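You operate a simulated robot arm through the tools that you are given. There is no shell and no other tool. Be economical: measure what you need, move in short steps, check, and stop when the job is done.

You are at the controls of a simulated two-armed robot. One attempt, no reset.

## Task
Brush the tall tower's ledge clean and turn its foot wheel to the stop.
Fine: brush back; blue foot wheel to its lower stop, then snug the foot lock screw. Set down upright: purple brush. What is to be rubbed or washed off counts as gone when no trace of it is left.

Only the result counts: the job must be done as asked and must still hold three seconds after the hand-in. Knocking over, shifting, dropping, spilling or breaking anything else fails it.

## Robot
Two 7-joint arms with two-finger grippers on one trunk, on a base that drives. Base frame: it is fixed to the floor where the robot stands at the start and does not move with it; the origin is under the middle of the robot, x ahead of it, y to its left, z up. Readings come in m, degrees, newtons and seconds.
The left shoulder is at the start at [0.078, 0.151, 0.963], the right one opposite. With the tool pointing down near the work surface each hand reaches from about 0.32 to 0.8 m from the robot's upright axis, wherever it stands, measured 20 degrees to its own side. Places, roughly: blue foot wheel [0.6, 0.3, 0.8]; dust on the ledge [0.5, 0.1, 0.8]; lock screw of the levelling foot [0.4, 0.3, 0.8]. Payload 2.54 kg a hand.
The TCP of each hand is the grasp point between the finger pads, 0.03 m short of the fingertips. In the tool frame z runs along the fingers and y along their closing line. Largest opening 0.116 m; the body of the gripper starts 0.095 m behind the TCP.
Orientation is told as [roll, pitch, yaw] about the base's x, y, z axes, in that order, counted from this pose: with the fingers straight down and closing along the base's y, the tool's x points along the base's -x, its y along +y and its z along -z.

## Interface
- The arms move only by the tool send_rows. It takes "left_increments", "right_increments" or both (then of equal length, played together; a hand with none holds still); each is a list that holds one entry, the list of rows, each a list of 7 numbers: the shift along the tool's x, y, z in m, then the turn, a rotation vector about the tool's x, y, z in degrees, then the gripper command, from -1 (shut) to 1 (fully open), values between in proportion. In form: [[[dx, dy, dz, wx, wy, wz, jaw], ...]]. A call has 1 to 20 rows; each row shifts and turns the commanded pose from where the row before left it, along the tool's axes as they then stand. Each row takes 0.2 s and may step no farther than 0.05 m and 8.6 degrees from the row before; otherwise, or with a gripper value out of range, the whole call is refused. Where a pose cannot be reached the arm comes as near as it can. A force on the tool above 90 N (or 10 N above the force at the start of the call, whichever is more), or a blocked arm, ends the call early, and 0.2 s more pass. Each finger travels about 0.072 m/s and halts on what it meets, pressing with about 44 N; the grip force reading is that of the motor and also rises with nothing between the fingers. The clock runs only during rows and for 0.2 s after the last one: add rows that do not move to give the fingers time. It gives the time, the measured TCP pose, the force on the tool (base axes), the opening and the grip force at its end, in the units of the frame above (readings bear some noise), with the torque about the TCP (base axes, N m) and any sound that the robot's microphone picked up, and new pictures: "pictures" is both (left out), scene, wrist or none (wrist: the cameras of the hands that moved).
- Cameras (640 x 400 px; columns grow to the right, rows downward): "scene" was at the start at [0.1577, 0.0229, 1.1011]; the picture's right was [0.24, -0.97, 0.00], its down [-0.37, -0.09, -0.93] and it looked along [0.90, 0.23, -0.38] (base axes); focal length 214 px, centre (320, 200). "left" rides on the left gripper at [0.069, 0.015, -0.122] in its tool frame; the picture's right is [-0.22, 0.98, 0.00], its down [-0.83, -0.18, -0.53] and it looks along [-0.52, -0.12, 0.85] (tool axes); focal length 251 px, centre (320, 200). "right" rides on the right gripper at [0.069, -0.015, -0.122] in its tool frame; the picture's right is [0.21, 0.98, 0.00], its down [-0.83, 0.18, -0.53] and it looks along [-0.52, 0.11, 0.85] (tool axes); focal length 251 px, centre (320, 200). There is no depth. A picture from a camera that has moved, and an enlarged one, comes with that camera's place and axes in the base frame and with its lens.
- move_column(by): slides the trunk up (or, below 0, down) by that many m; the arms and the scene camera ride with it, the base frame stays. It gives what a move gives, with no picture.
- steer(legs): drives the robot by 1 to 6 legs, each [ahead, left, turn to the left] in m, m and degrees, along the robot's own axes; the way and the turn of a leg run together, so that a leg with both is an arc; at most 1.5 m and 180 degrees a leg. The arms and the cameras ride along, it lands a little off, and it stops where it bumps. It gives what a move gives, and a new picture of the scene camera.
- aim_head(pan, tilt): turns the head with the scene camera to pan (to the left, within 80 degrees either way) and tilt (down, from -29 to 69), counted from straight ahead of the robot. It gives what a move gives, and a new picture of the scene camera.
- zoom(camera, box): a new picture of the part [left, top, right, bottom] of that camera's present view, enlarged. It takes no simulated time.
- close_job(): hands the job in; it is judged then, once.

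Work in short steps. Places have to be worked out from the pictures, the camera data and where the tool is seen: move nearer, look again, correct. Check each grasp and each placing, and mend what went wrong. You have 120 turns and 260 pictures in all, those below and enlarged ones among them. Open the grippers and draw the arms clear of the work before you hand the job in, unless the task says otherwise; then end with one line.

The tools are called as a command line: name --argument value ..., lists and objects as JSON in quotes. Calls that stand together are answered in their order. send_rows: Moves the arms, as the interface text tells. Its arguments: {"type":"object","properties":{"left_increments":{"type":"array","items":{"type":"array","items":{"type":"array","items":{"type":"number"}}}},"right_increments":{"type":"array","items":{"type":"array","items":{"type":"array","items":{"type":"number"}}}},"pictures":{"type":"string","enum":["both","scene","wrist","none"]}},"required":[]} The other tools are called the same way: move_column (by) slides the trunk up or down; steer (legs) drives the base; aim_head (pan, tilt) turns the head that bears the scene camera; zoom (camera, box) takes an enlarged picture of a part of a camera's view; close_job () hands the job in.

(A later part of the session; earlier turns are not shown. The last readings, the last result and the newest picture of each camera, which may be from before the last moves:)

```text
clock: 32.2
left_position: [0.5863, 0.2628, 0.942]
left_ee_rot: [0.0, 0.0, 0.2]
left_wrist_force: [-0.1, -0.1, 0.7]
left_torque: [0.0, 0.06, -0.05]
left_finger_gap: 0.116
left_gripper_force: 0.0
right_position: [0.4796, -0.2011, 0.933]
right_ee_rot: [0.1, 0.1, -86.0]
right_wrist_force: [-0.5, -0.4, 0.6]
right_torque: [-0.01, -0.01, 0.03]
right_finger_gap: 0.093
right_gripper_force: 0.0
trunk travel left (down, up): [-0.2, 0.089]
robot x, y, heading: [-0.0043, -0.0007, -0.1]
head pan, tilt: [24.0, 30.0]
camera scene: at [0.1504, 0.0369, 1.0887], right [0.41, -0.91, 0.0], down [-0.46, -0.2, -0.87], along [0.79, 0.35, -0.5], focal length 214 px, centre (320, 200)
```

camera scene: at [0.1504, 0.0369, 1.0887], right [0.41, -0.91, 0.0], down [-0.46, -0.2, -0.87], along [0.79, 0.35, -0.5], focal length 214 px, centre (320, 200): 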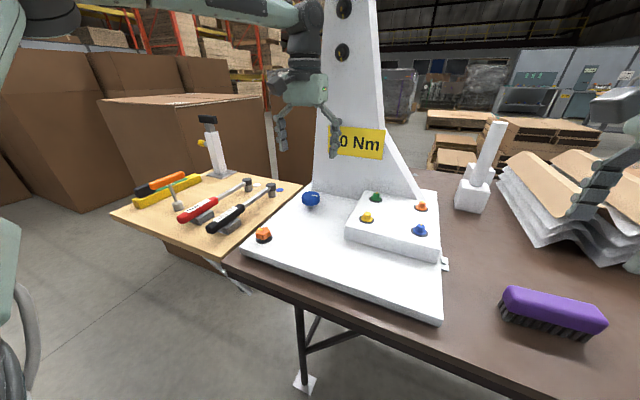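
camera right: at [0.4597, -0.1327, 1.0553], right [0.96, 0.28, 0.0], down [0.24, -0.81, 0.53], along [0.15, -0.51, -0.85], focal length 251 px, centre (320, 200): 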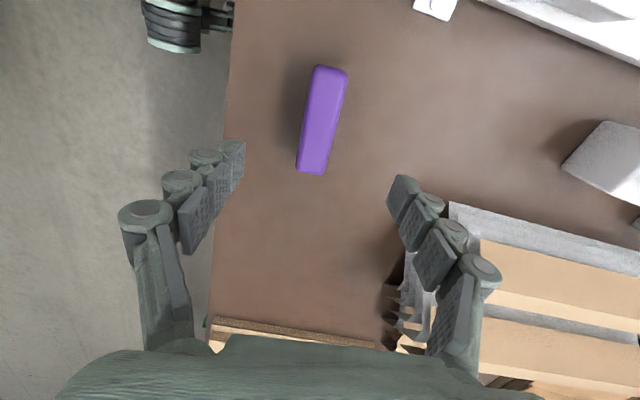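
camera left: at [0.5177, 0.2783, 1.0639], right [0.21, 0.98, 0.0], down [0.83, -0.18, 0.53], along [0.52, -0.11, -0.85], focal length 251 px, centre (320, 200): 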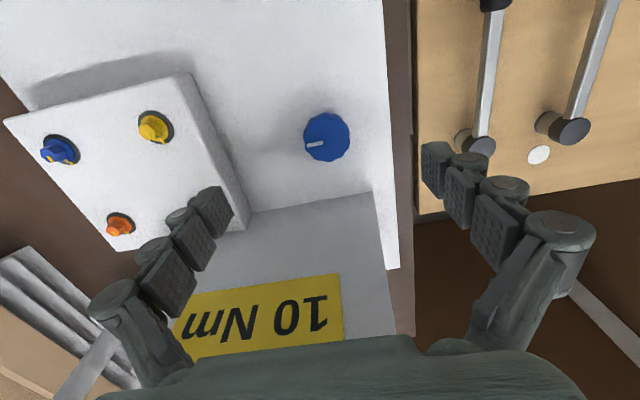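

The wheel is refined to about [0.598, 0.268], centre height about 0.805. I lower over it and look again.

send_rows --left_increments '[[[-0.011, 0.005, 0.03, 0, 0, 0, 1], [0, 0, 0.045, 0, 0, 0, 1], [0, 0, 0, 0, 0, 0, 1]]]' --pictures "wrist"

zoom --camera "scene" --box '[240, 130, 368, 210]'

```text
clock: 33.0
left_position: [0.5988, 0.2699, 0.8672]
left_ee_rot: [0.0, 0.0, 0.1]
left_wrist_force: [0.6, 1.2, -0.2]
left_torque: [-0.01, 0.0, -0.02]
left_finger_gap: 0.1161
left_gripper_force: 0.0
right_position: [0.4801, -0.2008, 0.9331]
right_ee_rot: [0.1, 0.2, -86.0]
right_wrist_force: [-0.4, 0.3, 0.5]
right_torque: [-0.03, 0.02, 0.0]
right_finger_gap: 0.0929
right_gripper_force: 0.1
trunk travel left (down, up): [-0.2, 0.089]
robot x, y, heading: [-0.0029, 0.0019, -0.2]
head pan, tilt: [24.0, 30.0]
camera left: at [0.5293, 0.2849, 0.9895], right [0.21, 0.98, 0.0], down [0.83, -0.18, 0.53], along [0.52, -0.11, -0.85], focal length 251 px, centre (320, 200)
```

left: 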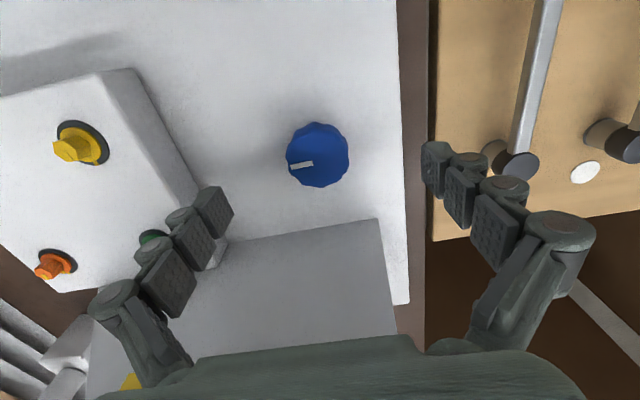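

```text
5.00 times, centred on (304, 170) of scene
camera zoom: at [0.1504, 0.037, 1.0888], right [0.41, -0.91, 0.0], down [-0.46, -0.2, -0.87], along [0.79, 0.35, -0.5], focal length 1072 px, centre (400, 350)
```

zoom: 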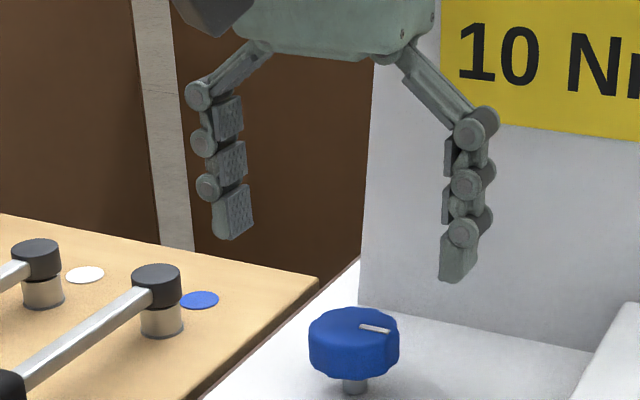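

The hand is centred on the wheel. I narrow the fingers, pre-turn the hand +60° for a clockwise stroke, and lower to z 0.83.

send_rows --left_increments '[[[0, 0, 0, 0, 0, -8.5, 0.4], [0, 0, 0, 0, 0, -8.5, 0.4], [0, 0, 0, 0, 0, -8.5, 0.4], [0, 0, 0, 0, 0, -8.5, 0.4], [0, 0, 0, 0, 0, -8.5, 0.4], [0, 0, 0, 0, 0, -8.5, 0.4], [0, 0, 0, 0, 0, -8.5, 0.4], [0, 0, 0.03, 0, 0, 0, 0.4], [0, 0, 0.008, 0, 0, 0, 0.4], [0, 0, 0, 0, 0, 0, 0.4]]]' --pictures "wrist"

zoom --camera "scene" --box '[246, 145, 374, 225]'

```text
clock: 35.2
left_position: [0.5999, 0.2687, 0.8284]
left_ee_rot: [0.0, 0.0, 59.6]
left_wrist_force: [0.1, -0.1, -0.1]
left_torque: [0.03, 0.0, 0.02]
left_finger_gap: 0.0815
left_gripper_force: 0.0
right_position: [0.4797, -0.2006, 0.933]
right_ee_rot: [0.2, 0.1, -86.0]
right_wrist_force: [0.8, -0.2, 0.1]
right_torque: [-0.01, 0.02, -0.02]
right_finger_gap: 0.0929
right_gripper_force: 0.1
trunk travel left (down, up): [-0.2, 0.089]
robot x, y, heading: [-0.002, 0.0036, -0.1]
head pan, tilt: [24.0, 30.0]
camera left: at [0.5505, 0.217, 0.9512], right [-0.73, 0.68, 0.0], down [0.57, 0.62, 0.53], along [0.36, 0.39, -0.85], focal length 251 px, centre (320, 200)
```

left: 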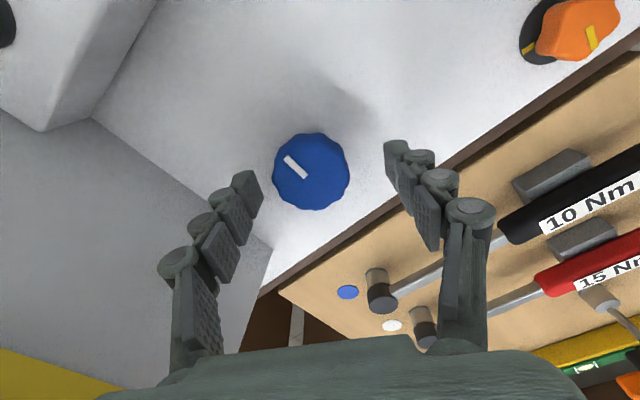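

```text
5.00 times, centred on (310, 185) of scene
camera zoom: at [0.1504, 0.037, 1.0888], right [0.41, -0.91, 0.0], down [-0.46, -0.2, -0.87], along [0.79, 0.35, -0.5], focal length 1072 px, centre (370, 275)
```

zoom: 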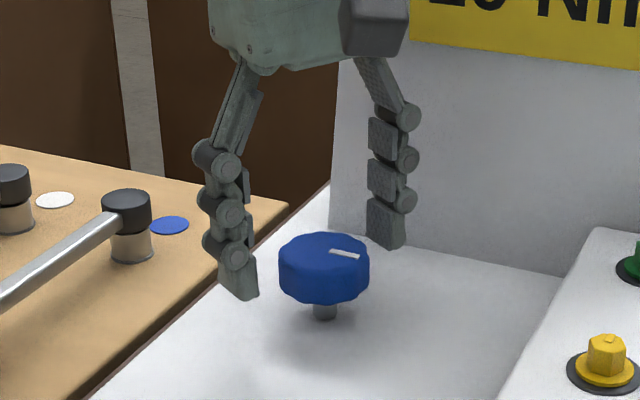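

The fingers straddle the wheel. I shift a few mm, lower 6 mm and close.

send_rows --left_increments '[[[0.0026, -0.0015, 0.006, 0, 0, 0, 0.4], [0, 0, 0, 0, 0, 0, -1], [0, 0, 0, 0, 0, 0, -1], [0, 0, 0, 0, 0, 0, -1], [0, 0, 0, 0, 0, 0, -1]]]' --pictures "wrist"

zoom --camera "scene" --box '[246, 145, 374, 225]'

```text
clock: 36.4
left_position: [0.6031, 0.2632, 0.8248]
left_ee_rot: [-0.5, -0.1, 59.5]
left_wrist_force: [27.7, -10.8, 5.8]
left_torque: [-0.44, -0.23, -0.1]
left_finger_gap: 0.0491
left_gripper_force: 45.1
right_position: [0.4818, -0.2013, 0.9314]
right_ee_rot: [0.0, 0.3, -86.0]
right_wrist_force: [0.6, -0.7, -0.5]
right_torque: [0.01, 0.01, -0.05]
right_finger_gap: 0.0929
right_gripper_force: 0.0
trunk travel left (down, up): [-0.2, 0.089]
robot x, y, heading: [0.0014, -0.0019, -0.3]
head pan, tilt: [24.0, 30.0]
camera left: at [0.553, 0.2118, 0.9462], right [-0.73, 0.68, -0.01], down [0.57, 0.62, 0.54], along [0.37, 0.39, -0.84], focal length 251 px, centre (320, 200)
```

left: 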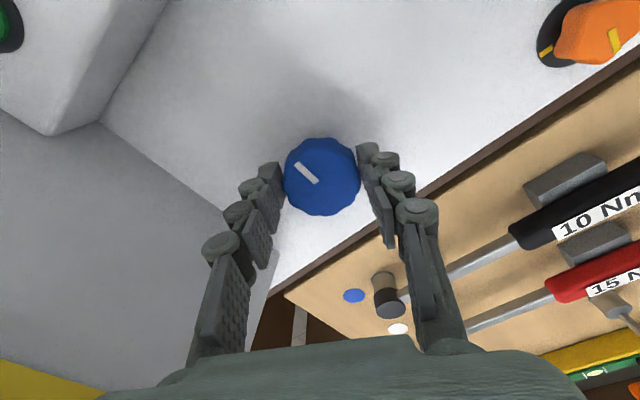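

```text
5.00 times, centred on (310, 185) of scene
camera zoom: at [0.152, 0.0359, 1.0886], right [0.41, -0.91, 0.0], down [-0.46, -0.2, -0.87], along [0.79, 0.35, -0.5], focal length 1072 px, centre (370, 275)
```

zoom: 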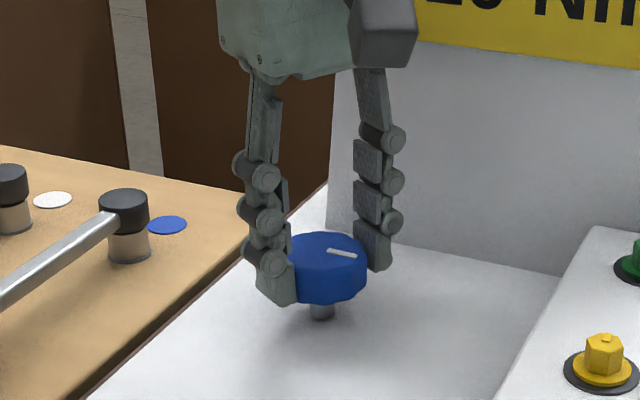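

Gripped at 49 mm, but there is ~28 N sideways, so I shift 4 mm along the closing line to relieve it, then try a 24° clockwise turn.

send_rows --left_increments '[[[0, -0.004, 0, 0, 0, 0, -1], [0, 0, 0, 0, 0, 0, -1]]]' --pictures "none"

send_rows --left_increments '[[[0, 0, 0, 0, 0, 8, -1], [0, 0, 0, 0, 0, 8, -1], [0, 0, 0, 0, 0, 8, -1], [0, 0, 0, 0, 0, 0, -1]]]' --pictures "wrist"

zoom --camera "scene" --box '[246, 145, 374, 225]'

```text
clock: 37.0
left_position: [0.6021, 0.2634, 0.8228]
left_ee_rot: [-0.2, 0.0, 59.5]
left_wrist_force: [14.9, -5.6, 11.1]
left_torque: [-0.2, -0.94, -0.09]
left_finger_gap: 0.049
left_gripper_force: 44.8
right_position: [0.4795, -0.2016, 0.9328]
right_ee_rot: [0.1, 0.0, -86.0]
right_wrist_force: [0.0, -0.8, 0.5]
right_torque: [0.02, -0.02, -0.02]
right_finger_gap: 0.0931
right_gripper_force: 0.0
trunk travel left (down, up): [-0.2, 0.089]
robot x, y, heading: [-0.0028, -0.0029, -0.0]
head pan, tilt: [24.0, 30.0]
```

```text
clock: 38.0
left_position: [0.6018, 0.2644, 0.8234]
left_ee_rot: [-0.1, -0.1, 35.5]
left_wrist_force: [9.8, 2.4, 16.9]
left_torque: [-0.04, -0.11, -0.03]
left_finger_gap: 0.0491
left_gripper_force: 45.0
right_position: [0.4796, -0.201, 0.9336]
right_ee_rot: [0.0, 0.1, -86.0]
right_wrist_force: [-0.1, 0.7, -0.5]
right_torque: [-0.03, 0.01, 0.05]
right_finger_gap: 0.093
right_gripper_force: 0.1
trunk travel left (down, up): [-0.2, 0.089]
robot x, y, heading: [-0.0031, 0.0014, 0.1]
head pan, tilt: [24.0, 30.0]
camera left: at [0.536, 0.2363, 0.9462], right [-0.39, 0.92, 0.0], down [0.78, 0.33, 0.54], along [0.49, 0.21, -0.84], focal length 251 px, centre (320, 200)
```

left: 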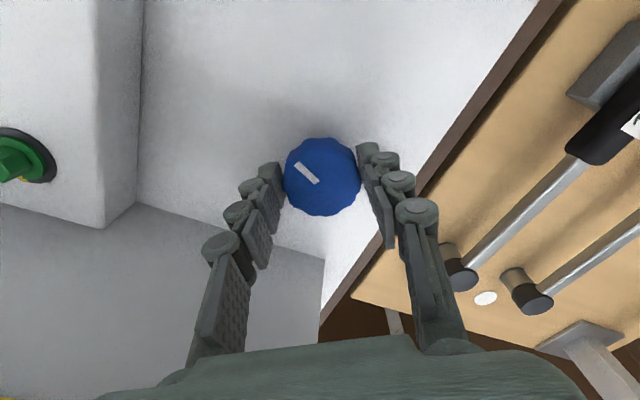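

```text
5.00 times, centred on (310, 185) of scene
camera zoom: at [0.1497, 0.0367, 1.089], right [0.41, -0.91, 0.0], down [-0.46, -0.2, -0.87], along [0.79, 0.35, -0.5], focal length 1072 px, centre (370, 275)
```

zoom: 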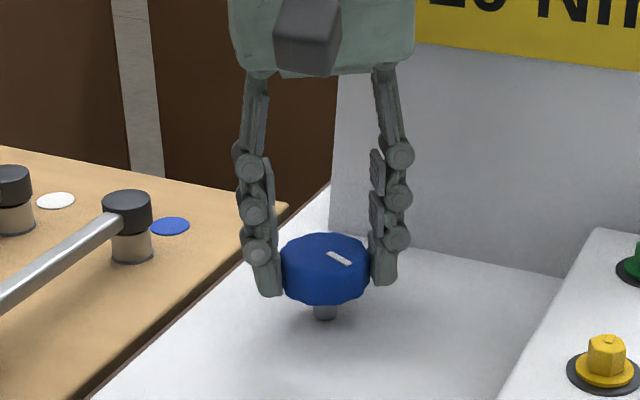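

The wheel turns with the hand. I continue clockwise to about yaw -70 and watch for torque, height and force.

send_rows --left_increments '[[[0, 0, 0, 0, 0, 8, -1], [0, 0, 0, 0, 0, 8, -1], [0, 0, 0, 0, 0, 8, -1], [0, 0, 0, 0, 0, 8, -1], [0, 0, 0, 0, 0, 8, -1], [0, 0, 0, 0, 0, 8, -1], [0, 0, 0, 0, 0, 0, -1]]]' --pictures "none"

send_rows --left_increments '[[[0, 0, 0, 0, 0, 8, -1], [0, 0, 0, 0, 0, 8, -1], [0, 0, 0, 0, 0, 8, -1], [0, 0, 0, 0, 0, 8, -1], [0, 0, 0, 0, 0, 8, -1], [0, 0, 0, 0, 0, 8, -1], [0, 0, 0, 0, 0, 0, -1]]]' --pictures "wrist"

zoom --camera "scene" --box '[246, 145, 374, 225]'

```text
clock: 39.6
left_position: [0.6014, 0.2674, 0.8244]
left_ee_rot: [0.2, -0.1, -12.5]
left_wrist_force: [-0.9, 28.3, 21.9]
left_torque: [0.92, 0.45, 0.09]
left_finger_gap: 0.0487
left_gripper_force: 45.1
right_position: [0.4775, -0.1995, 0.9342]
right_ee_rot: [0.2, 0.0, -86.0]
right_wrist_force: [0.3, 0.1, 0.2]
right_torque: [-0.02, 0.02, 0.02]
right_finger_gap: 0.093
right_gripper_force: 0.0
trunk travel left (down, up): [-0.2, 0.089]
robot x, y, heading: [-0.0032, -0.0042, -0.3]
head pan, tilt: [24.0, 30.0]
```

```text
clock: 41.2
left_position: [0.6072, 0.264, 0.8233]
left_ee_rot: [0.4, -0.2, -60.6]
left_wrist_force: [25.2, 15.4, 6.9]
left_torque: [-0.44, -1.45, -0.09]
left_finger_gap: 0.0479
left_gripper_force: 44.5
right_position: [0.4799, -0.2, 0.9331]
right_ee_rot: [-0.1, 0.0, -86.0]
right_wrist_force: [0.3, 0.5, 0.4]
right_torque: [0.02, -0.02, -0.03]
right_finger_gap: 0.0928
right_gripper_force: 0.1
trunk travel left (down, up): [-0.2, 0.089]
robot x, y, heading: [-0.0037, 0.0011, -0.0]
head pan, tilt: [24.0, 30.0]
camera left: at [0.5837, 0.3318, 0.9453], right [0.96, 0.29, 0.01], down [0.24, -0.81, 0.54], along [0.16, -0.51, -0.84], focal length 251 px, centre (320, 200)
```

left: 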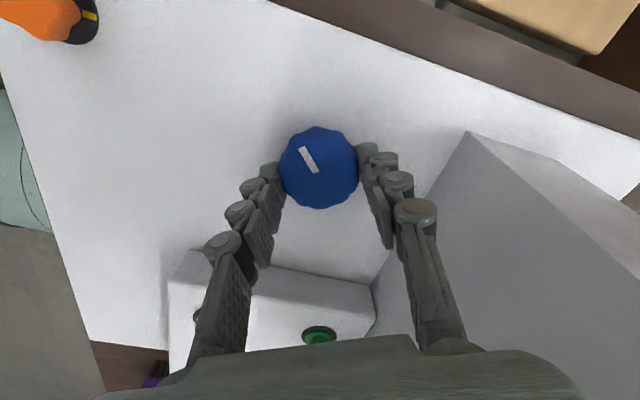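

```text
5.00 times, centred on (310, 185) of scene
camera zoom: at [0.1516, 0.0376, 1.0885], right [0.41, -0.91, 0.0], down [-0.46, -0.2, -0.87], along [0.79, 0.35, -0.5], focal length 1072 px, centre (370, 275)
```

zoom: 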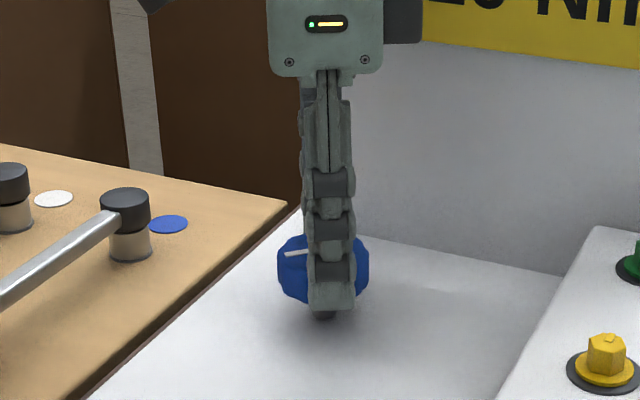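

The wheel followed about 100–110° with a slight slip; from the grips I compute the true axis at [0.6048, 0.268]. I release to look at its height.

send_rows --left_increments '[[[0, 0, 0, 0, 0, 0, 0.4], [0, 0, 0, 0, 0, 0, 0.4], [0, 0, -0.03, 0, 0, 0, 0.4], [0, 0, -0.04, 0, 0, 0, 0.4], [0, 0, 0, 0, 0, 0, 0.4]]]' --pictures "wrist"

zoom --camera "scene" --box '[246, 145, 374, 225]'

```text
clock: 42.4
left_position: [0.6025, 0.2639, 0.8938]
left_ee_rot: [-0.1, -0.1, -60.5]
left_wrist_force: [-0.1, -0.3, -0.5]
left_torque: [-0.02, 0.0, 0.0]
left_finger_gap: 0.0809
left_gripper_force: 0.0
right_position: [0.4802, -0.2002, 0.9334]
right_ee_rot: [0.0, 0.1, -86.0]
right_wrist_force: [-0.1, -0.1, 1.2]
right_torque: [0.02, 0.0, 0.01]
right_finger_gap: 0.0929
right_gripper_force: 0.1
trunk travel left (down, up): [-0.2, 0.089]
robot x, y, heading: [0.0033, 0.0009, -0.1]
head pan, tilt: [24.0, 30.0]
camera left: at [0.5808, 0.3314, 1.0151], right [0.96, 0.29, 0.0], down [0.25, -0.81, 0.53], along [0.16, -0.51, -0.85], focal length 251 px, centre (320, 200)
```

left: 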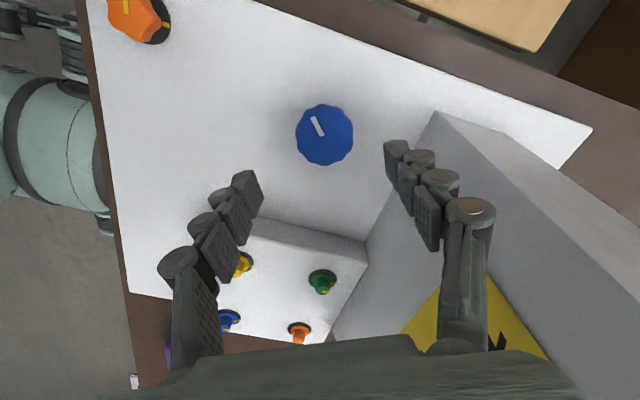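

```text
5.00 times, centred on (310, 185) of scene
camera zoom: at [0.1505, 0.037, 1.0887], right [0.41, -0.91, 0.0], down [-0.46, -0.2, -0.87], along [0.79, 0.35, -0.5], focal length 1072 px, centre (370, 275)
```

zoom: 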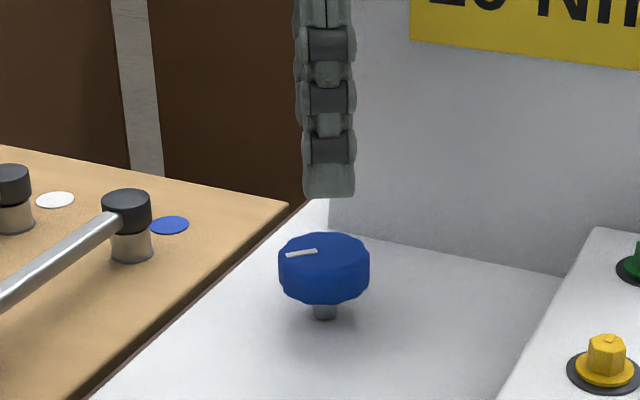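

The mark turned ~110° but the height change is too small to tell. I take a high-magnification baseline, then do a second clockwise stroke.

zoom --camera "scene" --box '[294, 187, 326, 212]'

send_rows --left_increments '[[[0, 0, 0, 0, 0, -8.5, 0.4], [0, 0, 0, 0, 0, -8.5, 0.4], [0, 0, 0, 0, 0, -8.5, 0.4], [0, 0, 0, 0, 0, -8.5, 0.4], [0, 0, 0, 0, 0, -8.5, 0.4], [0, 0, 0, 0, 0, -8.5, 0.4], [0, 0, 0, 0, 0, -8.5, 0.4], [0, 0, 0, 0, 0, -8.5, 0.4], [0, 0, 0, 0, 0, -8.5, 0.4], [0, 0, 0, 0, 0, -8.5, 0.4], [0, 0, 0, 0, 0, -8.5, 0.4], [0, 0, 0, 0, 0, -8.5, 0.4], [0, 0, 0, 0, 0, -8.5, 0.4], [0, 0, 0, 0, 0, -8.5, 0.4], [0, 0, 0, 0, 0, -8.5, 0.4], [0, 0, 0, 0, 0, -8.5, 0.4], [0, 0, 0, 0, 0, -8.5, 0.4], [0, 0, 0, 0, 0, 0, 0.4]]]' --pictures "wrist"

```text
16.00 times, centred on (310, 200) of scene
camera zoom: at [0.1505, 0.037, 1.0887], right [0.41, -0.91, 0.0], down [-0.46, -0.2, -0.87], along [0.79, 0.35, -0.5], focal length 3432 px, centre (480, 208)
```

zoom: 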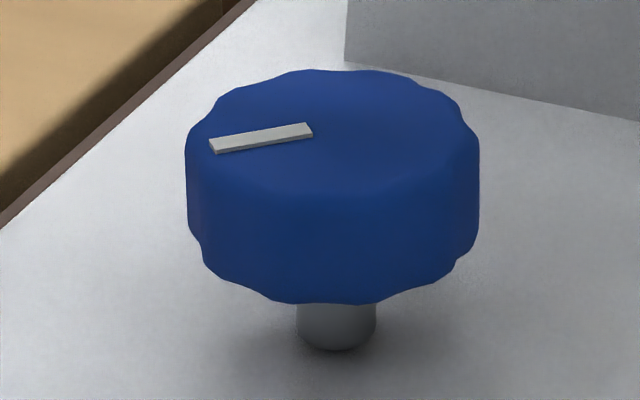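

```text
clock: 46.2
left_position: [0.602, 0.2643, 0.8922]
left_ee_rot: [0.0, 0.0, 84.2]
left_wrist_force: [-0.1, 0.3, -0.3]
left_torque: [-0.04, -0.02, 0.0]
left_finger_gap: 0.0814
left_gripper_force: 0.0
right_position: [0.4791, -0.2004, 0.9327]
right_ee_rot: [0.0, 0.1, -86.0]
right_wrist_force: [-0.1, 0.3, 0.3]
right_torque: [0.0, 0.01, -0.03]
right_finger_gap: 0.0928
right_gripper_force: 0.0
trunk travel left (down, up): [-0.2, 0.089]
robot x, y, heading: [-0.0023, 0.0027, -0.0]
head pan, tilt: [24.0, 30.0]
camera left: at [0.5792, 0.1968, 1.0153], right [-0.95, 0.31, 0.0], down [0.26, 0.8, 0.53], along [0.17, 0.51, -0.85], focal length 251 px, centre (320, 200)
```

left: 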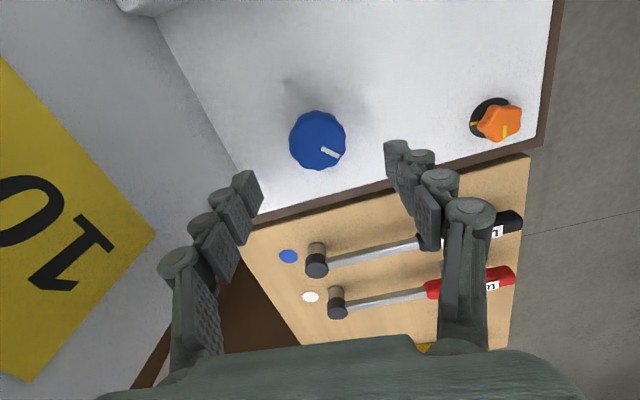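

I centre on the refined axis, lower, grip, and turn clockwise 136°.

send_rows --left_increments '[[[-0.0039, -0.0016, 0, 0, 0, 0, 0.4], [0, 0, 0.045, 0, 0, 0, 0.4], [0, 0, 0.025, 0, 0, 0, 0.4], [0, 0, 0, 0, 0, 0, 0.4], [0, 0, 0, 0, 0, 0, -1], [0, 0, 0, 0, 0, 0, -1], [0, 0, 0, 0, 0, 0, -1], [0, 0, 0, 0, 0, 0, -1]]]' --pictures "wrist"

send_rows --left_increments '[[[0, 0, 0, 0, 0, 8.5, -1], [0, 0, 0, 0, 0, 8.5, -1], [0, 0, 0, 0, 0, 8.5, -1], [0, 0, 0, 0, 0, 8.5, -1], [0, 0, 0, 0, 0, 8.5, -1], [0, 0, 0, 0, 0, 8.5, -1], [0, 0, 0, 0, 0, 8.5, -1], [0, 0, 0, 0, 0, 8.5, -1], [0, 0, 0, 0, 0, 8.5, -1], [0, 0, 0, 0, 0, 8.5, -1], [0, 0, 0, 0, 0, 8.5, -1], [0, 0, 0, 0, 0, 8.5, -1], [0, 0, 0, 0, 0, 8.5, -1], [0, 0, 0, 0, 0, 8.5, -1], [0, 0, 0, 0, 0, 8.5, -1], [0, 0, 0, 0, 0, 8.5, -1], [0, 0, 0, 0, 0, 0, -1]]]' --pictures "wrist"

zoom --camera "scene" --box '[294, 187, 326, 212]'

```text
clock: 48.0
left_position: [0.6053, 0.2657, 0.8237]
left_ee_rot: [-0.2, 0.0, 84.1]
left_wrist_force: [14.8, 0.7, 0.4]
left_torque: [-0.27, -0.72, 0.03]
left_finger_gap: 0.0484
left_gripper_force: 44.5
right_position: [0.4806, -0.2014, 0.9323]
right_ee_rot: [0.0, 0.2, -86.1]
right_wrist_force: [-0.5, -0.2, 0.0]
right_torque: [-0.01, 0.02, 0.02]
right_finger_gap: 0.0929
right_gripper_force: 0.0
trunk travel left (down, up): [-0.2, 0.089]
robot x, y, heading: [0.0019, 0.0018, 0.2]
head pan, tilt: [24.0, 30.0]
camera left: at [0.5818, 0.1998, 0.9455], right [-0.95, 0.31, 0.0], down [0.26, 0.8, 0.53], along [0.17, 0.51, -0.85], focal length 251 px, centre (320, 200)
```

left: 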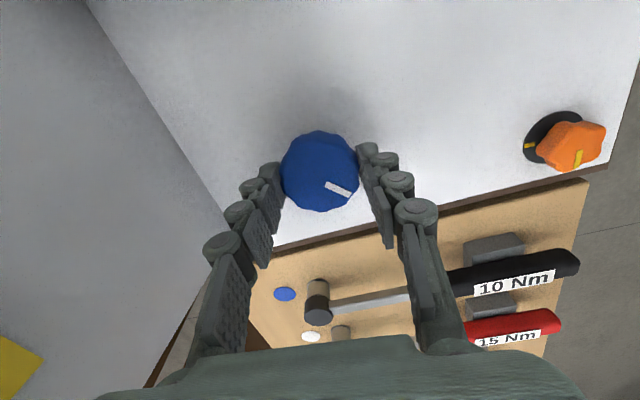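

```text
clock: 51.6
left_position: [0.6044, 0.2681, 0.824]
left_ee_rot: [0.1, 0.1, -52.0]
left_wrist_force: [7.6, 1.8, 9.0]
left_torque: [0.35, 0.27, -0.04]
left_finger_gap: 0.0478
left_gripper_force: 44.7
right_position: [0.4797, -0.2001, 0.9342]
right_ee_rot: [0.2, 0.1, -85.9]
right_wrist_force: [0.1, 0.6, 0.3]
right_torque: [-0.02, 0.03, 0.0]
right_finger_gap: 0.0929
right_gripper_force: 0.0
trunk travel left (down, up): [-0.2, 0.089]
robot x, y, heading: [0.0015, -0.001, 0.0]
head pan, tilt: [24.0, 30.0]
camera left: at [0.5729, 0.3314, 0.9455], right [0.9, 0.43, 0.0], down [0.36, -0.76, 0.53], along [0.23, -0.48, -0.85], focal length 251 px, centre (320, 200)
```

left: 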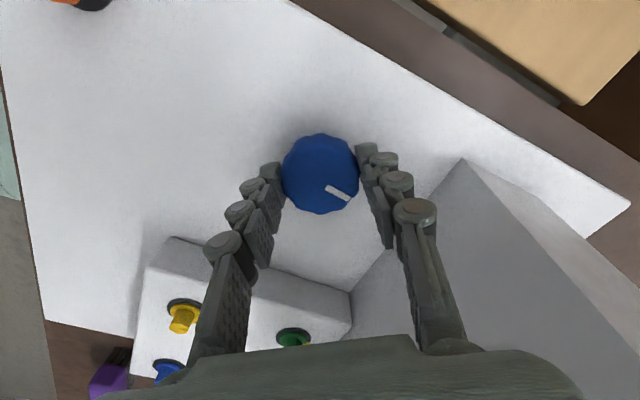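

```text
16.00 times, centred on (310, 200) of scene
camera zoom: at [0.1503, 0.0368, 1.0888], right [0.41, -0.91, 0.0], down [-0.46, -0.2, -0.87], along [0.79, 0.35, -0.5], focal length 3432 px, centre (480, 208)
```

zoom: 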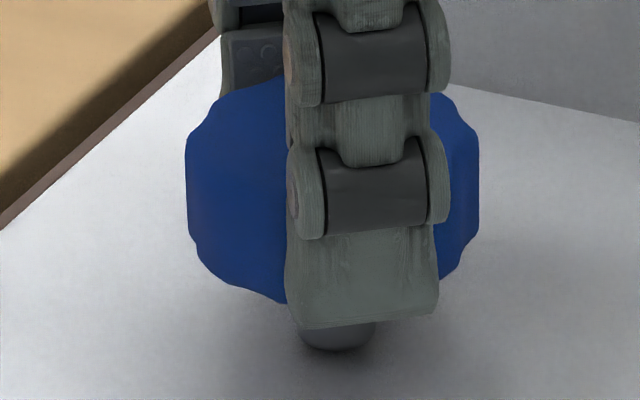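

No slip this time. I release, raise, rotate back to +84, and compare height.

send_rows --left_increments '[[[0, 0, 0, 0, 0, 0, 0.4], [0, 0, 0, 0, 0, 0, 0.4], [0, 0, -0.045, 0, 0, -8.5, 0.4], [0, 0, 0, 0, 0, -8.5, 0.4], [0, 0, 0, 0, 0, -8.5, 0.4], [0, 0, 0, 0, 0, -8.5, 0.4], [0, 0, 0, 0, 0, -8.5, 0.4], [0, 0, 0, 0, 0, -8.5, 0.4], [0, 0, 0, 0, 0, -8.5, 0.4], [0, 0, 0, 0, 0, -8.5, 0.4], [0, 0, 0, 0, 0, -8.5, 0.4], [0, 0, 0, 0, 0, -8.5, 0.4], [0, 0, 0, 0, 0, -8.5, 0.4], [0, 0, 0, 0, 0, -8.5, 0.4], [0, 0, 0, 0, 0, -8.5, 0.4], [0, 0, 0, 0, 0, -8.5, 0.4], [0, 0, 0, 0, 0, -8.5, 0.4], [0, 0, 0, 0, 0, -8.5, 0.4], [0, 0, 0, 0, 0, 0, 0.4]]]' --pictures "none"

zoom --camera "scene" --box '[294, 187, 326, 212]'

```text
clock: 55.6
left_position: [0.6055, 0.268, 0.868]
left_ee_rot: [-0.1, -0.1, 84.3]
left_wrist_force: [0.2, 1.1, -0.6]
left_torque: [-0.01, 0.02, -0.03]
left_finger_gap: 0.081
left_gripper_force: 0.0
right_position: [0.4798, -0.2023, 0.9328]
right_ee_rot: [0.1, 0.2, -86.1]
right_wrist_force: [-0.3, 0.1, -0.4]
right_torque: [0.01, -0.03, 0.03]
right_finger_gap: 0.0926
right_gripper_force: 0.1
trunk travel left (down, up): [-0.2, 0.089]
robot x, y, heading: [-0.0005, -0.0004, 0.0]
head pan, tilt: [24.0, 30.0]
```

```text
16.00 times, centred on (310, 200) of scene
camera zoom: at [0.1504, 0.037, 1.0888], right [0.41, -0.91, 0.0], down [-0.46, -0.2, -0.87], along [0.79, 0.35, -0.5], focal length 3432 px, centre (480, 208)
```

zoom: 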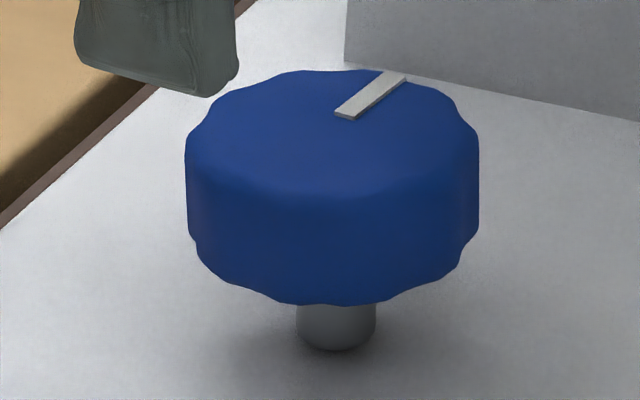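

No clear vertical movement, so the stop must be felt as torque. Clockwise screws down, so I keep turning clockwise.

send_rows --left_increments '[[[0, 0, 0.045, 0, 0, 0, 0.4], [0, 0, 0, 0, 0, 0, 0.4], [0, 0, 0, 0, 0, 0, -1], [0, 0, 0, 0, 0, 0, -1], [0, 0, 0, 0, 0, 0, -1], [0, 0, 0, 0, 0, 0, -1]]]' --pictures "none"

send_rows --left_increments '[[[0, 0, 0, 0, 0, 8.5, -1], [0, 0, 0, 0, 0, 8.5, -1], [0, 0, 0, 0, 0, 8.5, -1], [0, 0, 0, 0, 0, 8.5, -1], [0, 0, 0, 0, 0, 8.5, -1], [0, 0, 0, 0, 0, 8.5, -1], [0, 0, 0, 0, 0, 8.5, -1], [0, 0, 0, 0, 0, 8.5, -1], [0, 0, 0, 0, 0, 8.5, -1], [0, 0, 0, 0, 0, 8.5, -1], [0, 0, 0, 0, 0, 8.5, -1], [0, 0, 0, 0, 0, 8.5, -1], [0, 0, 0, 0, 0, 8.5, -1], [0, 0, 0, 0, 0, 8.5, -1], [0, 0, 0, 0, 0, 8.5, -1], [0, 0, 0, 0, 0, 8.5, -1], [0, 0, 0, 0, 0, 8.5, -1], [0, 0, 0, 0, 0, 0, -1]]]' --pictures "wrist"

```text
clock: 57.0
left_position: [0.605, 0.2671, 0.8223]
left_ee_rot: [0.0, 0.1, 84.2]
left_wrist_force: [4.1, -0.7, -1.0]
left_torque: [-0.07, -0.33, 0.0]
left_finger_gap: 0.0491
left_gripper_force: 45.3
right_position: [0.48, -0.2002, 0.9331]
right_ee_rot: [0.1, 0.1, -86.0]
right_wrist_force: [-0.7, -0.2, 0.3]
right_torque: [0.0, 0.0, 0.04]
right_finger_gap: 0.0929
right_gripper_force: 0.0
trunk travel left (down, up): [-0.2, 0.089]
robot x, y, heading: [0.0002, 0.0016, -0.1]
head pan, tilt: [24.0, 30.0]
```

```text
clock: 60.8
left_position: [0.6058, 0.2665, 0.8218]
left_ee_rot: [0.1, -0.1, -60.6]
left_wrist_force: [16.4, -6.9, 6.0]
left_torque: [-0.33, -0.51, -0.08]
left_finger_gap: 0.0491
left_gripper_force: 45.3
right_position: [0.4805, -0.2021, 0.9336]
right_ee_rot: [-0.1, 0.1, -85.9]
right_wrist_force: [-0.9, 0.3, 0.7]
right_torque: [-0.01, 0.04, -0.01]
right_finger_gap: 0.0928
right_gripper_force: 0.1
trunk travel left (down, up): [-0.2, 0.089]
robot x, y, heading: [-0.0029, -0.0005, 0.1]
head pan, tilt: [24.0, 30.0]
camera left: at [0.5836, 0.3341, 0.9451], right [0.96, 0.29, 0.0], down [0.25, -0.81, 0.54], along [0.16, -0.51, -0.84], focal length 251 px, centre (320, 200)
```

left: 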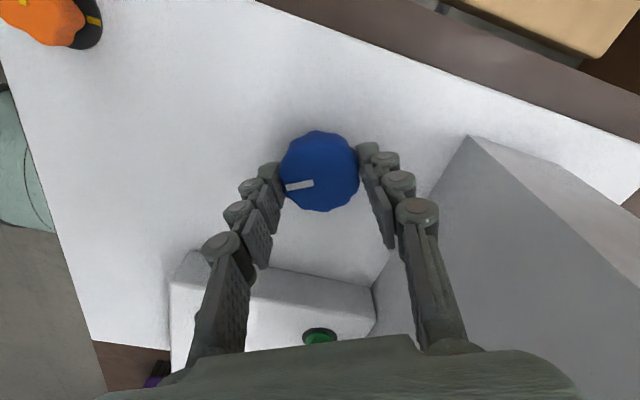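

Still free, with over a full turn done. I release, rotate back and check the height again.

send_rows --left_increments '[[[0, 0, 0, 0, 0, 0, 0.4], [0, 0, 0, 0, 0, 0, 0.4], [0, 0, -0.045, 0, 0, -8.5, 0.4], [0, 0, 0, 0, 0, -8.5, 0.4], [0, 0, 0, 0, 0, -8.5, 0.4], [0, 0, 0, 0, 0, -8.5, 0.4], [0, 0, 0, 0, 0, -8.5, 0.4], [0, 0, 0, 0, 0, -8.5, 0.4], [0, 0, 0, 0, 0, -8.5, 0.4], [0, 0, 0, 0, 0, -8.5, 0.4], [0, 0, 0, 0, 0, -8.5, 0.4], [0, 0, 0, 0, 0, -8.5, 0.4], [0, 0, 0, 0, 0, -8.5, 0.4], [0, 0, 0, 0, 0, -8.5, 0.4], [0, 0, 0, 0, 0, -8.5, 0.4], [0, 0, 0, 0, 0, -8.5, 0.4], [0, 0, 0, 0, 0, -8.5, 0.4], [0, 0, 0, 0, 0, -8.5, 0.4], [0, 0, 0, 0, 0, -8.5, 0.4], [0, 0, 0, 0, 0, 0, 0.4]]]' --pictures "none"

zoom --camera "scene" --box '[294, 187, 326, 212]'

```text
clock: 65.0
left_position: [0.6041, 0.2673, 0.8681]
left_ee_rot: [0.0, 0.0, 84.2]
left_wrist_force: [-0.4, -0.6, -0.8]
left_torque: [0.01, -0.01, 0.0]
left_finger_gap: 0.0812
left_gripper_force: 0.1
right_position: [0.4788, -0.2008, 0.9337]
right_ee_rot: [0.1, 0.1, -86.1]
right_wrist_force: [0.1, 0.2, -0.9]
right_torque: [0.04, -0.03, -0.01]
right_finger_gap: 0.0928
right_gripper_force: 0.0
trunk travel left (down, up): [-0.2, 0.089]
robot x, y, heading: [0.0002, -0.0041, -0.1]
head pan, tilt: [24.0, 30.0]
```

```text
16.00 times, centred on (310, 200) of scene
camera zoom: at [0.1504, 0.037, 1.0888], right [0.41, -0.91, 0.0], down [-0.46, -0.2, -0.87], along [0.79, 0.35, -0.5], focal length 3432 px, centre (480, 208)
```

zoom: 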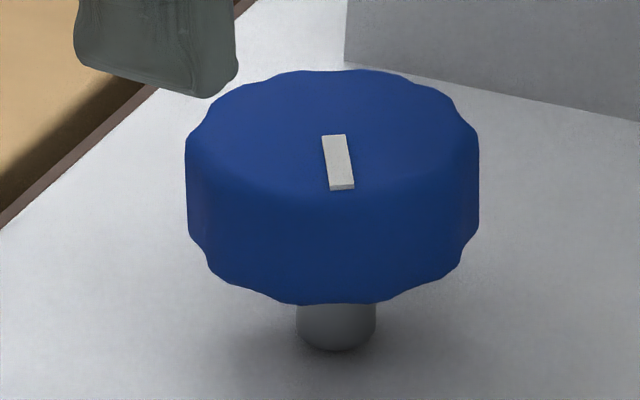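

No height change, so this is purely rotational travel with a stop. I continue clockwise strokes and watch the torque.

send_rows --left_increments '[[[0, 0, 0.045, 0, 0, 0, 0.4], [0, 0, 0, 0, 0, 0, -1], [0, 0, 0, 0, 0, 0, -1], [0, 0, 0, 0, 0, 0, -1], [0, 0, 0, 0, 0, 8.5, -1], [0, 0, 0, 0, 0, 8.5, -1], [0, 0, 0, 0, 0, 8.5, -1], [0, 0, 0, 0, 0, 8.5, -1], [0, 0, 0, 0, 0, 8.5, -1], [0, 0, 0, 0, 0, 8.5, -1], [0, 0, 0, 0, 0, 8.5, -1], [0, 0, 0, 0, 0, 8.5, -1], [0, 0, 0, 0, 0, 8.5, -1], [0, 0, 0, 0, 0, 8.5, -1], [0, 0, 0, 0, 0, 8.5, -1], [0, 0, 0, 0, 0, 8.5, -1], [0, 0, 0, 0, 0, 8.5, -1], [0, 0, 0, 0, 0, 8.5, -1], [0, 0, 0, 0, 0, 8.5, -1], [0, 0, 0, 0, 0, 8.5, -1]]]' --pictures "wrist"

send_rows --left_increments '[[[0, 0, 0, 0, 0, 0, 0.4], [0, 0, 0, 0, 0, 0, 0.4], [0, 0, 0, 0, 0, 0, 0.4], [0, 0, 0, 0, 0, -8.5, 0.4], [0, 0, 0, 0, 0, -8.5, 0.4], [0, 0, 0, 0, 0, -8.5, 0.4], [0, 0, 0, 0, 0, -8.5, 0.4], [0, 0, 0, 0, 0, -8.5, 0.4], [0, 0, 0, 0, 0, -8.5, 0.4], [0, 0, 0, 0, 0, -8.5, 0.4], [0, 0, 0, 0, 0, -8.5, 0.4], [0, 0, 0, 0, 0, -8.5, 0.4], [0, 0, 0, 0, 0, -8.5, 0.4], [0, 0, 0, 0, 0, -8.5, 0.4], [0, 0, 0, 0, 0, -8.5, 0.4], [0, 0, 0, 0, 0, -8.5, 0.4], [0, 0, 0, 0, 0, -8.5, 0.4], [0, 0, 0, 0, 0, -8.5, 0.4], [0, 0, 0, 0, 0, -8.5, 0.4]]]' --pictures "none"

send_rows --left_increments '[[[0, 0, 0, 0, 0, 0, 0.4], [0, 0, 0, 0, 0, 0, -1], [0, 0, 0, 0, 0, 0, -1], [0, 0, 0, 0, 0, 0, -1], [0, 0, 0, 0, 0, 8.5, -1], [0, 0, 0, 0, 0, 8.5, -1], [0, 0, 0, 0, 0, 8.5, -1], [0, 0, 0, 0, 0, 8.5, -1], [0, 0, 0, 0, 0, 8.5, -1], [0, 0, 0, 0, 0, 8.5, -1], [0, 0, 0, 0, 0, 8.5, -1], [0, 0, 0, 0, 0, 8.5, -1], [0, 0, 0, 0, 0, 8.5, -1], [0, 0, 0, 0, 0, 8.5, -1], [0, 0, 0, 0, 0, 8.5, -1], [0, 0, 0, 0, 0, 8.5, -1], [0, 0, 0, 0, 0, 8.5, -1], [0, 0, 0, 0, 0, 8.5, -1], [0, 0, 0, 0, 0, 8.5, -1], [0, 0, 0, 0, 0, 8.5, -1]]]' --pictures "wrist"

```text
clock: 69.2
left_position: [0.6027, 0.2705, 0.8227]
left_ee_rot: [-0.1, 0.2, -51.8]
left_wrist_force: [0.0, 6.8, 4.8]
left_torque: [0.18, 0.17, 1.04]
left_finger_gap: 0.0485
left_gripper_force: 45.1
right_position: [0.4799, -0.2, 0.9338]
right_ee_rot: [0.1, 0.0, -86.0]
right_wrist_force: [0.2, -0.1, -0.6]
right_torque: [0.0, 0.01, 0.0]
right_finger_gap: 0.0928
right_gripper_force: 0.0
trunk travel left (down, up): [-0.2, 0.089]
robot x, y, heading: [-0.0004, 0.0002, 0.0]
head pan, tilt: [24.0, 30.0]
camera left: at [0.572, 0.333, 0.9448], right [0.9, 0.43, 0.0], down [0.37, -0.76, 0.53], along [0.23, -0.48, -0.85], focal length 251 px, centre (320, 200)
```

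left: 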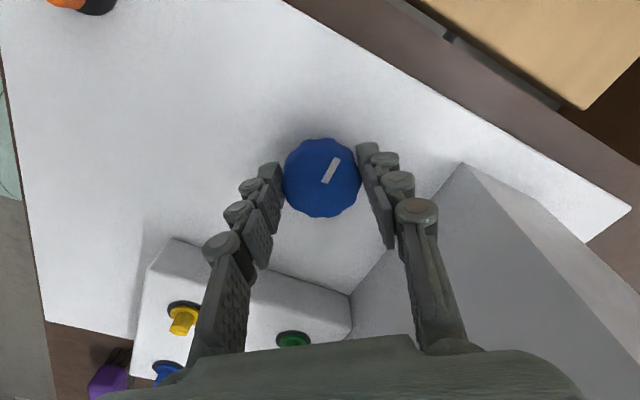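

```text
clock: 73.2
left_position: [0.6037, 0.267, 0.8226]
left_ee_rot: [0.0, 0.0, 84.2]
left_wrist_force: [-0.4, 0.4, 0.0]
left_torque: [-0.02, -0.01, 0.02]
left_finger_gap: 0.0813
left_gripper_force: 0.1
right_position: [0.4806, -0.2009, 0.9322]
right_ee_rot: [0.1, 0.0, -86.0]
right_wrist_force: [0.6, -0.2, 0.0]
right_torque: [0.02, -0.01, -0.01]
right_finger_gap: 0.0929
right_gripper_force: 0.1
trunk travel left (down, up): [-0.2, 0.089]
robot x, y, heading: [-0.001, 0.0005, 0.0]
head pan, tilt: [24.0, 30.0]
```

```text
clock: 77.4
left_position: [0.6034, 0.2683, 0.823]
left_ee_rot: [0.0, 0.1, -51.9]
left_wrist_force: [-2.1, -2.5, -0.5]
left_torque: [-0.04, 0.15, 1.1]
left_finger_gap: 0.0486
left_gripper_force: 44.9
right_position: [0.4803, -0.2003, 0.9344]
right_ee_rot: [0.1, 0.1, -86.0]
right_wrist_force: [-0.2, 0.9, -0.1]
right_torque: [-0.03, 0.0, 0.0]
right_finger_gap: 0.0928
right_gripper_force: 0.0
trunk travel left (down, up): [-0.2, 0.089]
robot x, y, heading: [-0.0007, -0.0004, 0.1]
head pan, tilt: [24.0, 30.0]
camera left: at [0.5726, 0.3318, 0.9451], right [0.9, 0.43, 0.0], down [0.37, -0.76, 0.53], along [0.23, -0.48, -0.85], focal length 251 px, centre (320, 200)
```

left: 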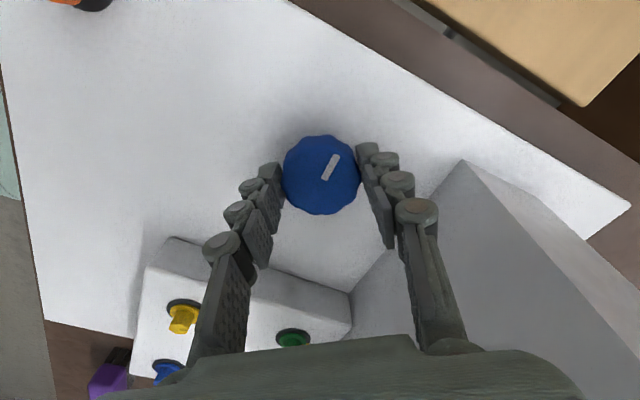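

Torque about the vertical is now 1.1 N m and the mark no longer moves with the hand: the wheel is at its stop. I release, rise and turn the hand back to look at it.

send_rows --left_increments '[[[0, 0, 0, 0, 0, 0, 0.4], [0, 0, 0, 0, 0, 0, 0.4], [0, 0, -0.05, 0, 0, 0, 0.4], [0, 0, -0.05, 0, 0, -8.5, 0.4], [0, 0, 0, 0, 0, -8.5, 0.4], [0, 0, 0, 0, 0, -8.5, 0.4], [0, 0, 0, 0, 0, -8.5, 0.4], [0, 0, 0, 0, 0, -8.5, 0.4], [0, 0, 0, 0, 0, -8.5, 0.4], [0, 0, 0, 0, 0, -8.5, 0.4], [0, 0, 0, 0, 0, -8.5, 0.4], [0, 0, 0, 0, 0, -8.5, 0.4], [0, 0, 0, 0, 0, -8.5, 0.4], [0, 0, 0, 0, 0, -8.5, 0.4], [0, 0, 0, 0, 0, -8.5, 0.4], [0, 0, 0, 0, 0, -8.5, 0.4], [0, 0, 0, 0, 0, -8.5, 0.4], [0, 0, 0, 0, 0, -8.5, 0.4], [0, 0, 0, 0, 0, -8.5, 0.4]]]' --pictures "none"

send_rows --left_increments '[[[-0.005, 0.041, 0, 0, 0, 0, 0.2], [-0.005, 0.041, 0, 0, 0, 0, 0.2], [-0.006, 0.041, 0, 0, 0, 0, 0.2], [-0.006, 0.041, 0, 0, 0, 0, 0.2], [0, 0, 0, 0, 0, 0, 0.2]]]' --pictures "both"

zoom --camera "scene" --box '[230, 170, 358, 250]'

```text
clock: 81.4
left_position: [0.605, 0.267, 0.9236]
left_ee_rot: [0.0, 0.0, 84.2]
left_wrist_force: [-0.1, 0.2, -0.5]
left_torque: [0.0, 0.01, -0.02]
left_finger_gap: 0.0812
left_gripper_force: 0.1
right_position: [0.4804, -0.2005, 0.9337]
right_ee_rot: [0.1, 0.0, -86.0]
right_wrist_force: [0.8, 0.2, 0.8]
right_torque: [0.01, -0.01, -0.02]
right_finger_gap: 0.0926
right_gripper_force: 0.1
trunk travel left (down, up): [-0.2, 0.089]
robot x, y, heading: [0.0, -0.0014, 0.0]
head pan, tilt: [24.0, 30.0]
```

```text
clock: 82.6
left_position: [0.443, 0.3057, 0.922]
left_ee_rot: [-0.1, 0.0, 84.1]
left_wrist_force: [0.8, 0.6, 0.2]
left_torque: [-0.02, -0.04, 0.0]
left_finger_gap: 0.0697
left_gripper_force: 0.0
right_position: [0.4796, -0.1999, 0.9333]
right_ee_rot: [0.1, 0.1, -86.1]
right_wrist_force: [0.8, 0.2, 0.3]
right_torque: [0.0, -0.02, -0.03]
right_finger_gap: 0.0926
right_gripper_force: 0.1
trunk travel left (down, up): [-0.2, 0.089]
robot x, y, heading: [0.0003, 0.0008, 0.3]
head pan, tilt: [24.0, 30.0]
camera scene: at [0.1505, 0.0369, 1.0887], right [0.41, -0.91, 0.0], down [-0.46, -0.2, -0.87], along [0.79, 0.35, -0.5], focal length 214 px, centre (320, 200)
camera left: at [0.4202, 0.2378, 1.045], right [-0.95, 0.31, 0.0], down [0.27, 0.8, 0.53], along [0.17, 0.51, -0.85], focal length 251 px, centre (320, 200)
```

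scene: 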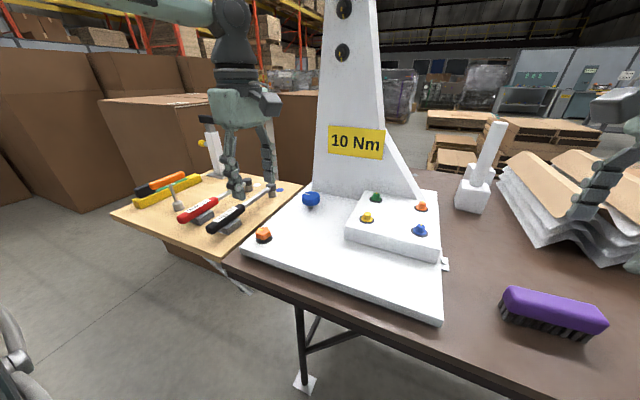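
left: 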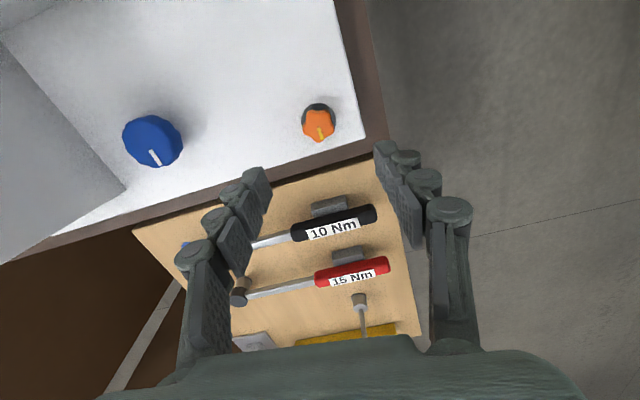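

```text
5.00 times, centred on (294, 210) of scene
camera zoom: at [0.1505, 0.0369, 1.0887], right [0.41, -0.91, 0.0], down [-0.46, -0.2, -0.87], along [0.79, 0.35, -0.5], focal length 1072 px, centre (450, 150)
```

zoom: 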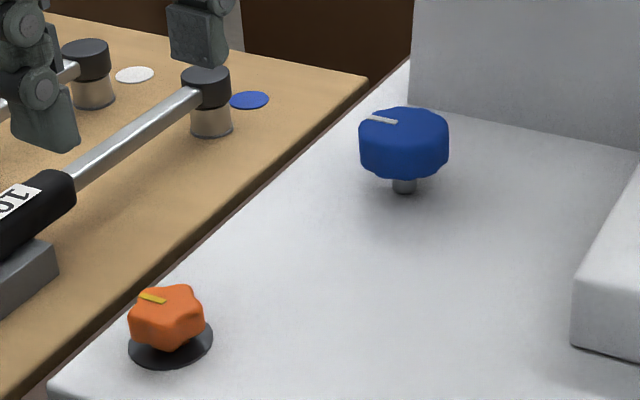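

The wheel mark has held at its stop. The knob is at about [0.441, 0.303] with centre z about 0.79; I lower over it.

send_rows --left_increments '[[[0.0025, 0.0015, 0.045, 0, 0, 0, 0.2], [0, 0, 0.042, 0, 0, 0, 0.2], [0, 0, 0, 0, 0, 0, 0.2]]]' --pictures "wrist"

zoom --camera "scene" --box '[220, 195, 316, 255]'

```text
clock: 83.4
left_position: [0.4411, 0.3025, 0.8354]
left_ee_rot: [0.1, 0.0, 84.1]
left_wrist_force: [0.8, 1.1, 0.1]
left_torque: [0.0, -0.02, -0.02]
left_finger_gap: 0.0698
left_gripper_force: 0.0
right_position: [0.4798, -0.1997, 0.9335]
right_ee_rot: [0.2, 0.0, -86.0]
right_wrist_force: [0.8, 0.6, 0.2]
right_torque: [0.02, 0.01, 0.02]
right_finger_gap: 0.093
right_gripper_force: 0.0
trunk travel left (down, up): [-0.2, 0.089]
robot x, y, heading: [0.0038, 0.0003, -0.0]
head pan, tilt: [24.0, 30.0]
camera left: at [0.4183, 0.2359, 0.958], right [-0.95, 0.31, 0.0], down [0.27, 0.8, 0.53], along [0.17, 0.51, -0.85], focal length 251 px, centre (320, 200)
```

left: 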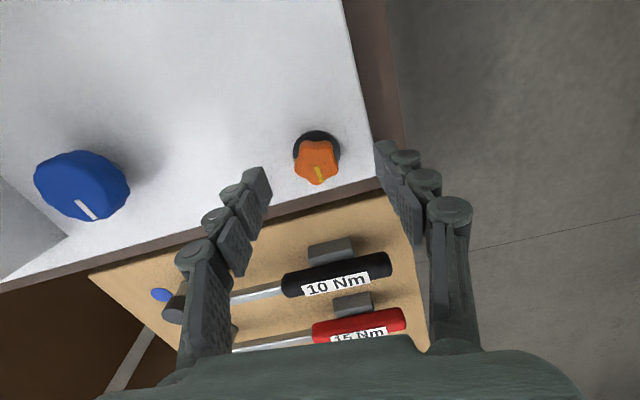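

```text
6.67 times, centred on (268, 225) of scene
camera zoom: at [0.1504, 0.037, 1.0888], right [0.41, -0.91, 0.0], down [-0.46, -0.2, -0.87], along [0.79, 0.35, -0.5], focal length 1430 px, centre (667, 33)
```

zoom: 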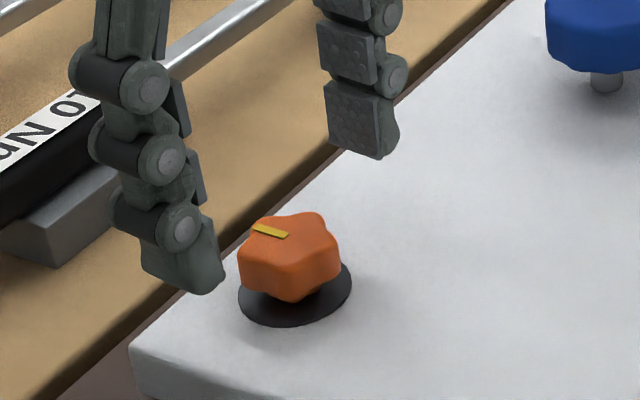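

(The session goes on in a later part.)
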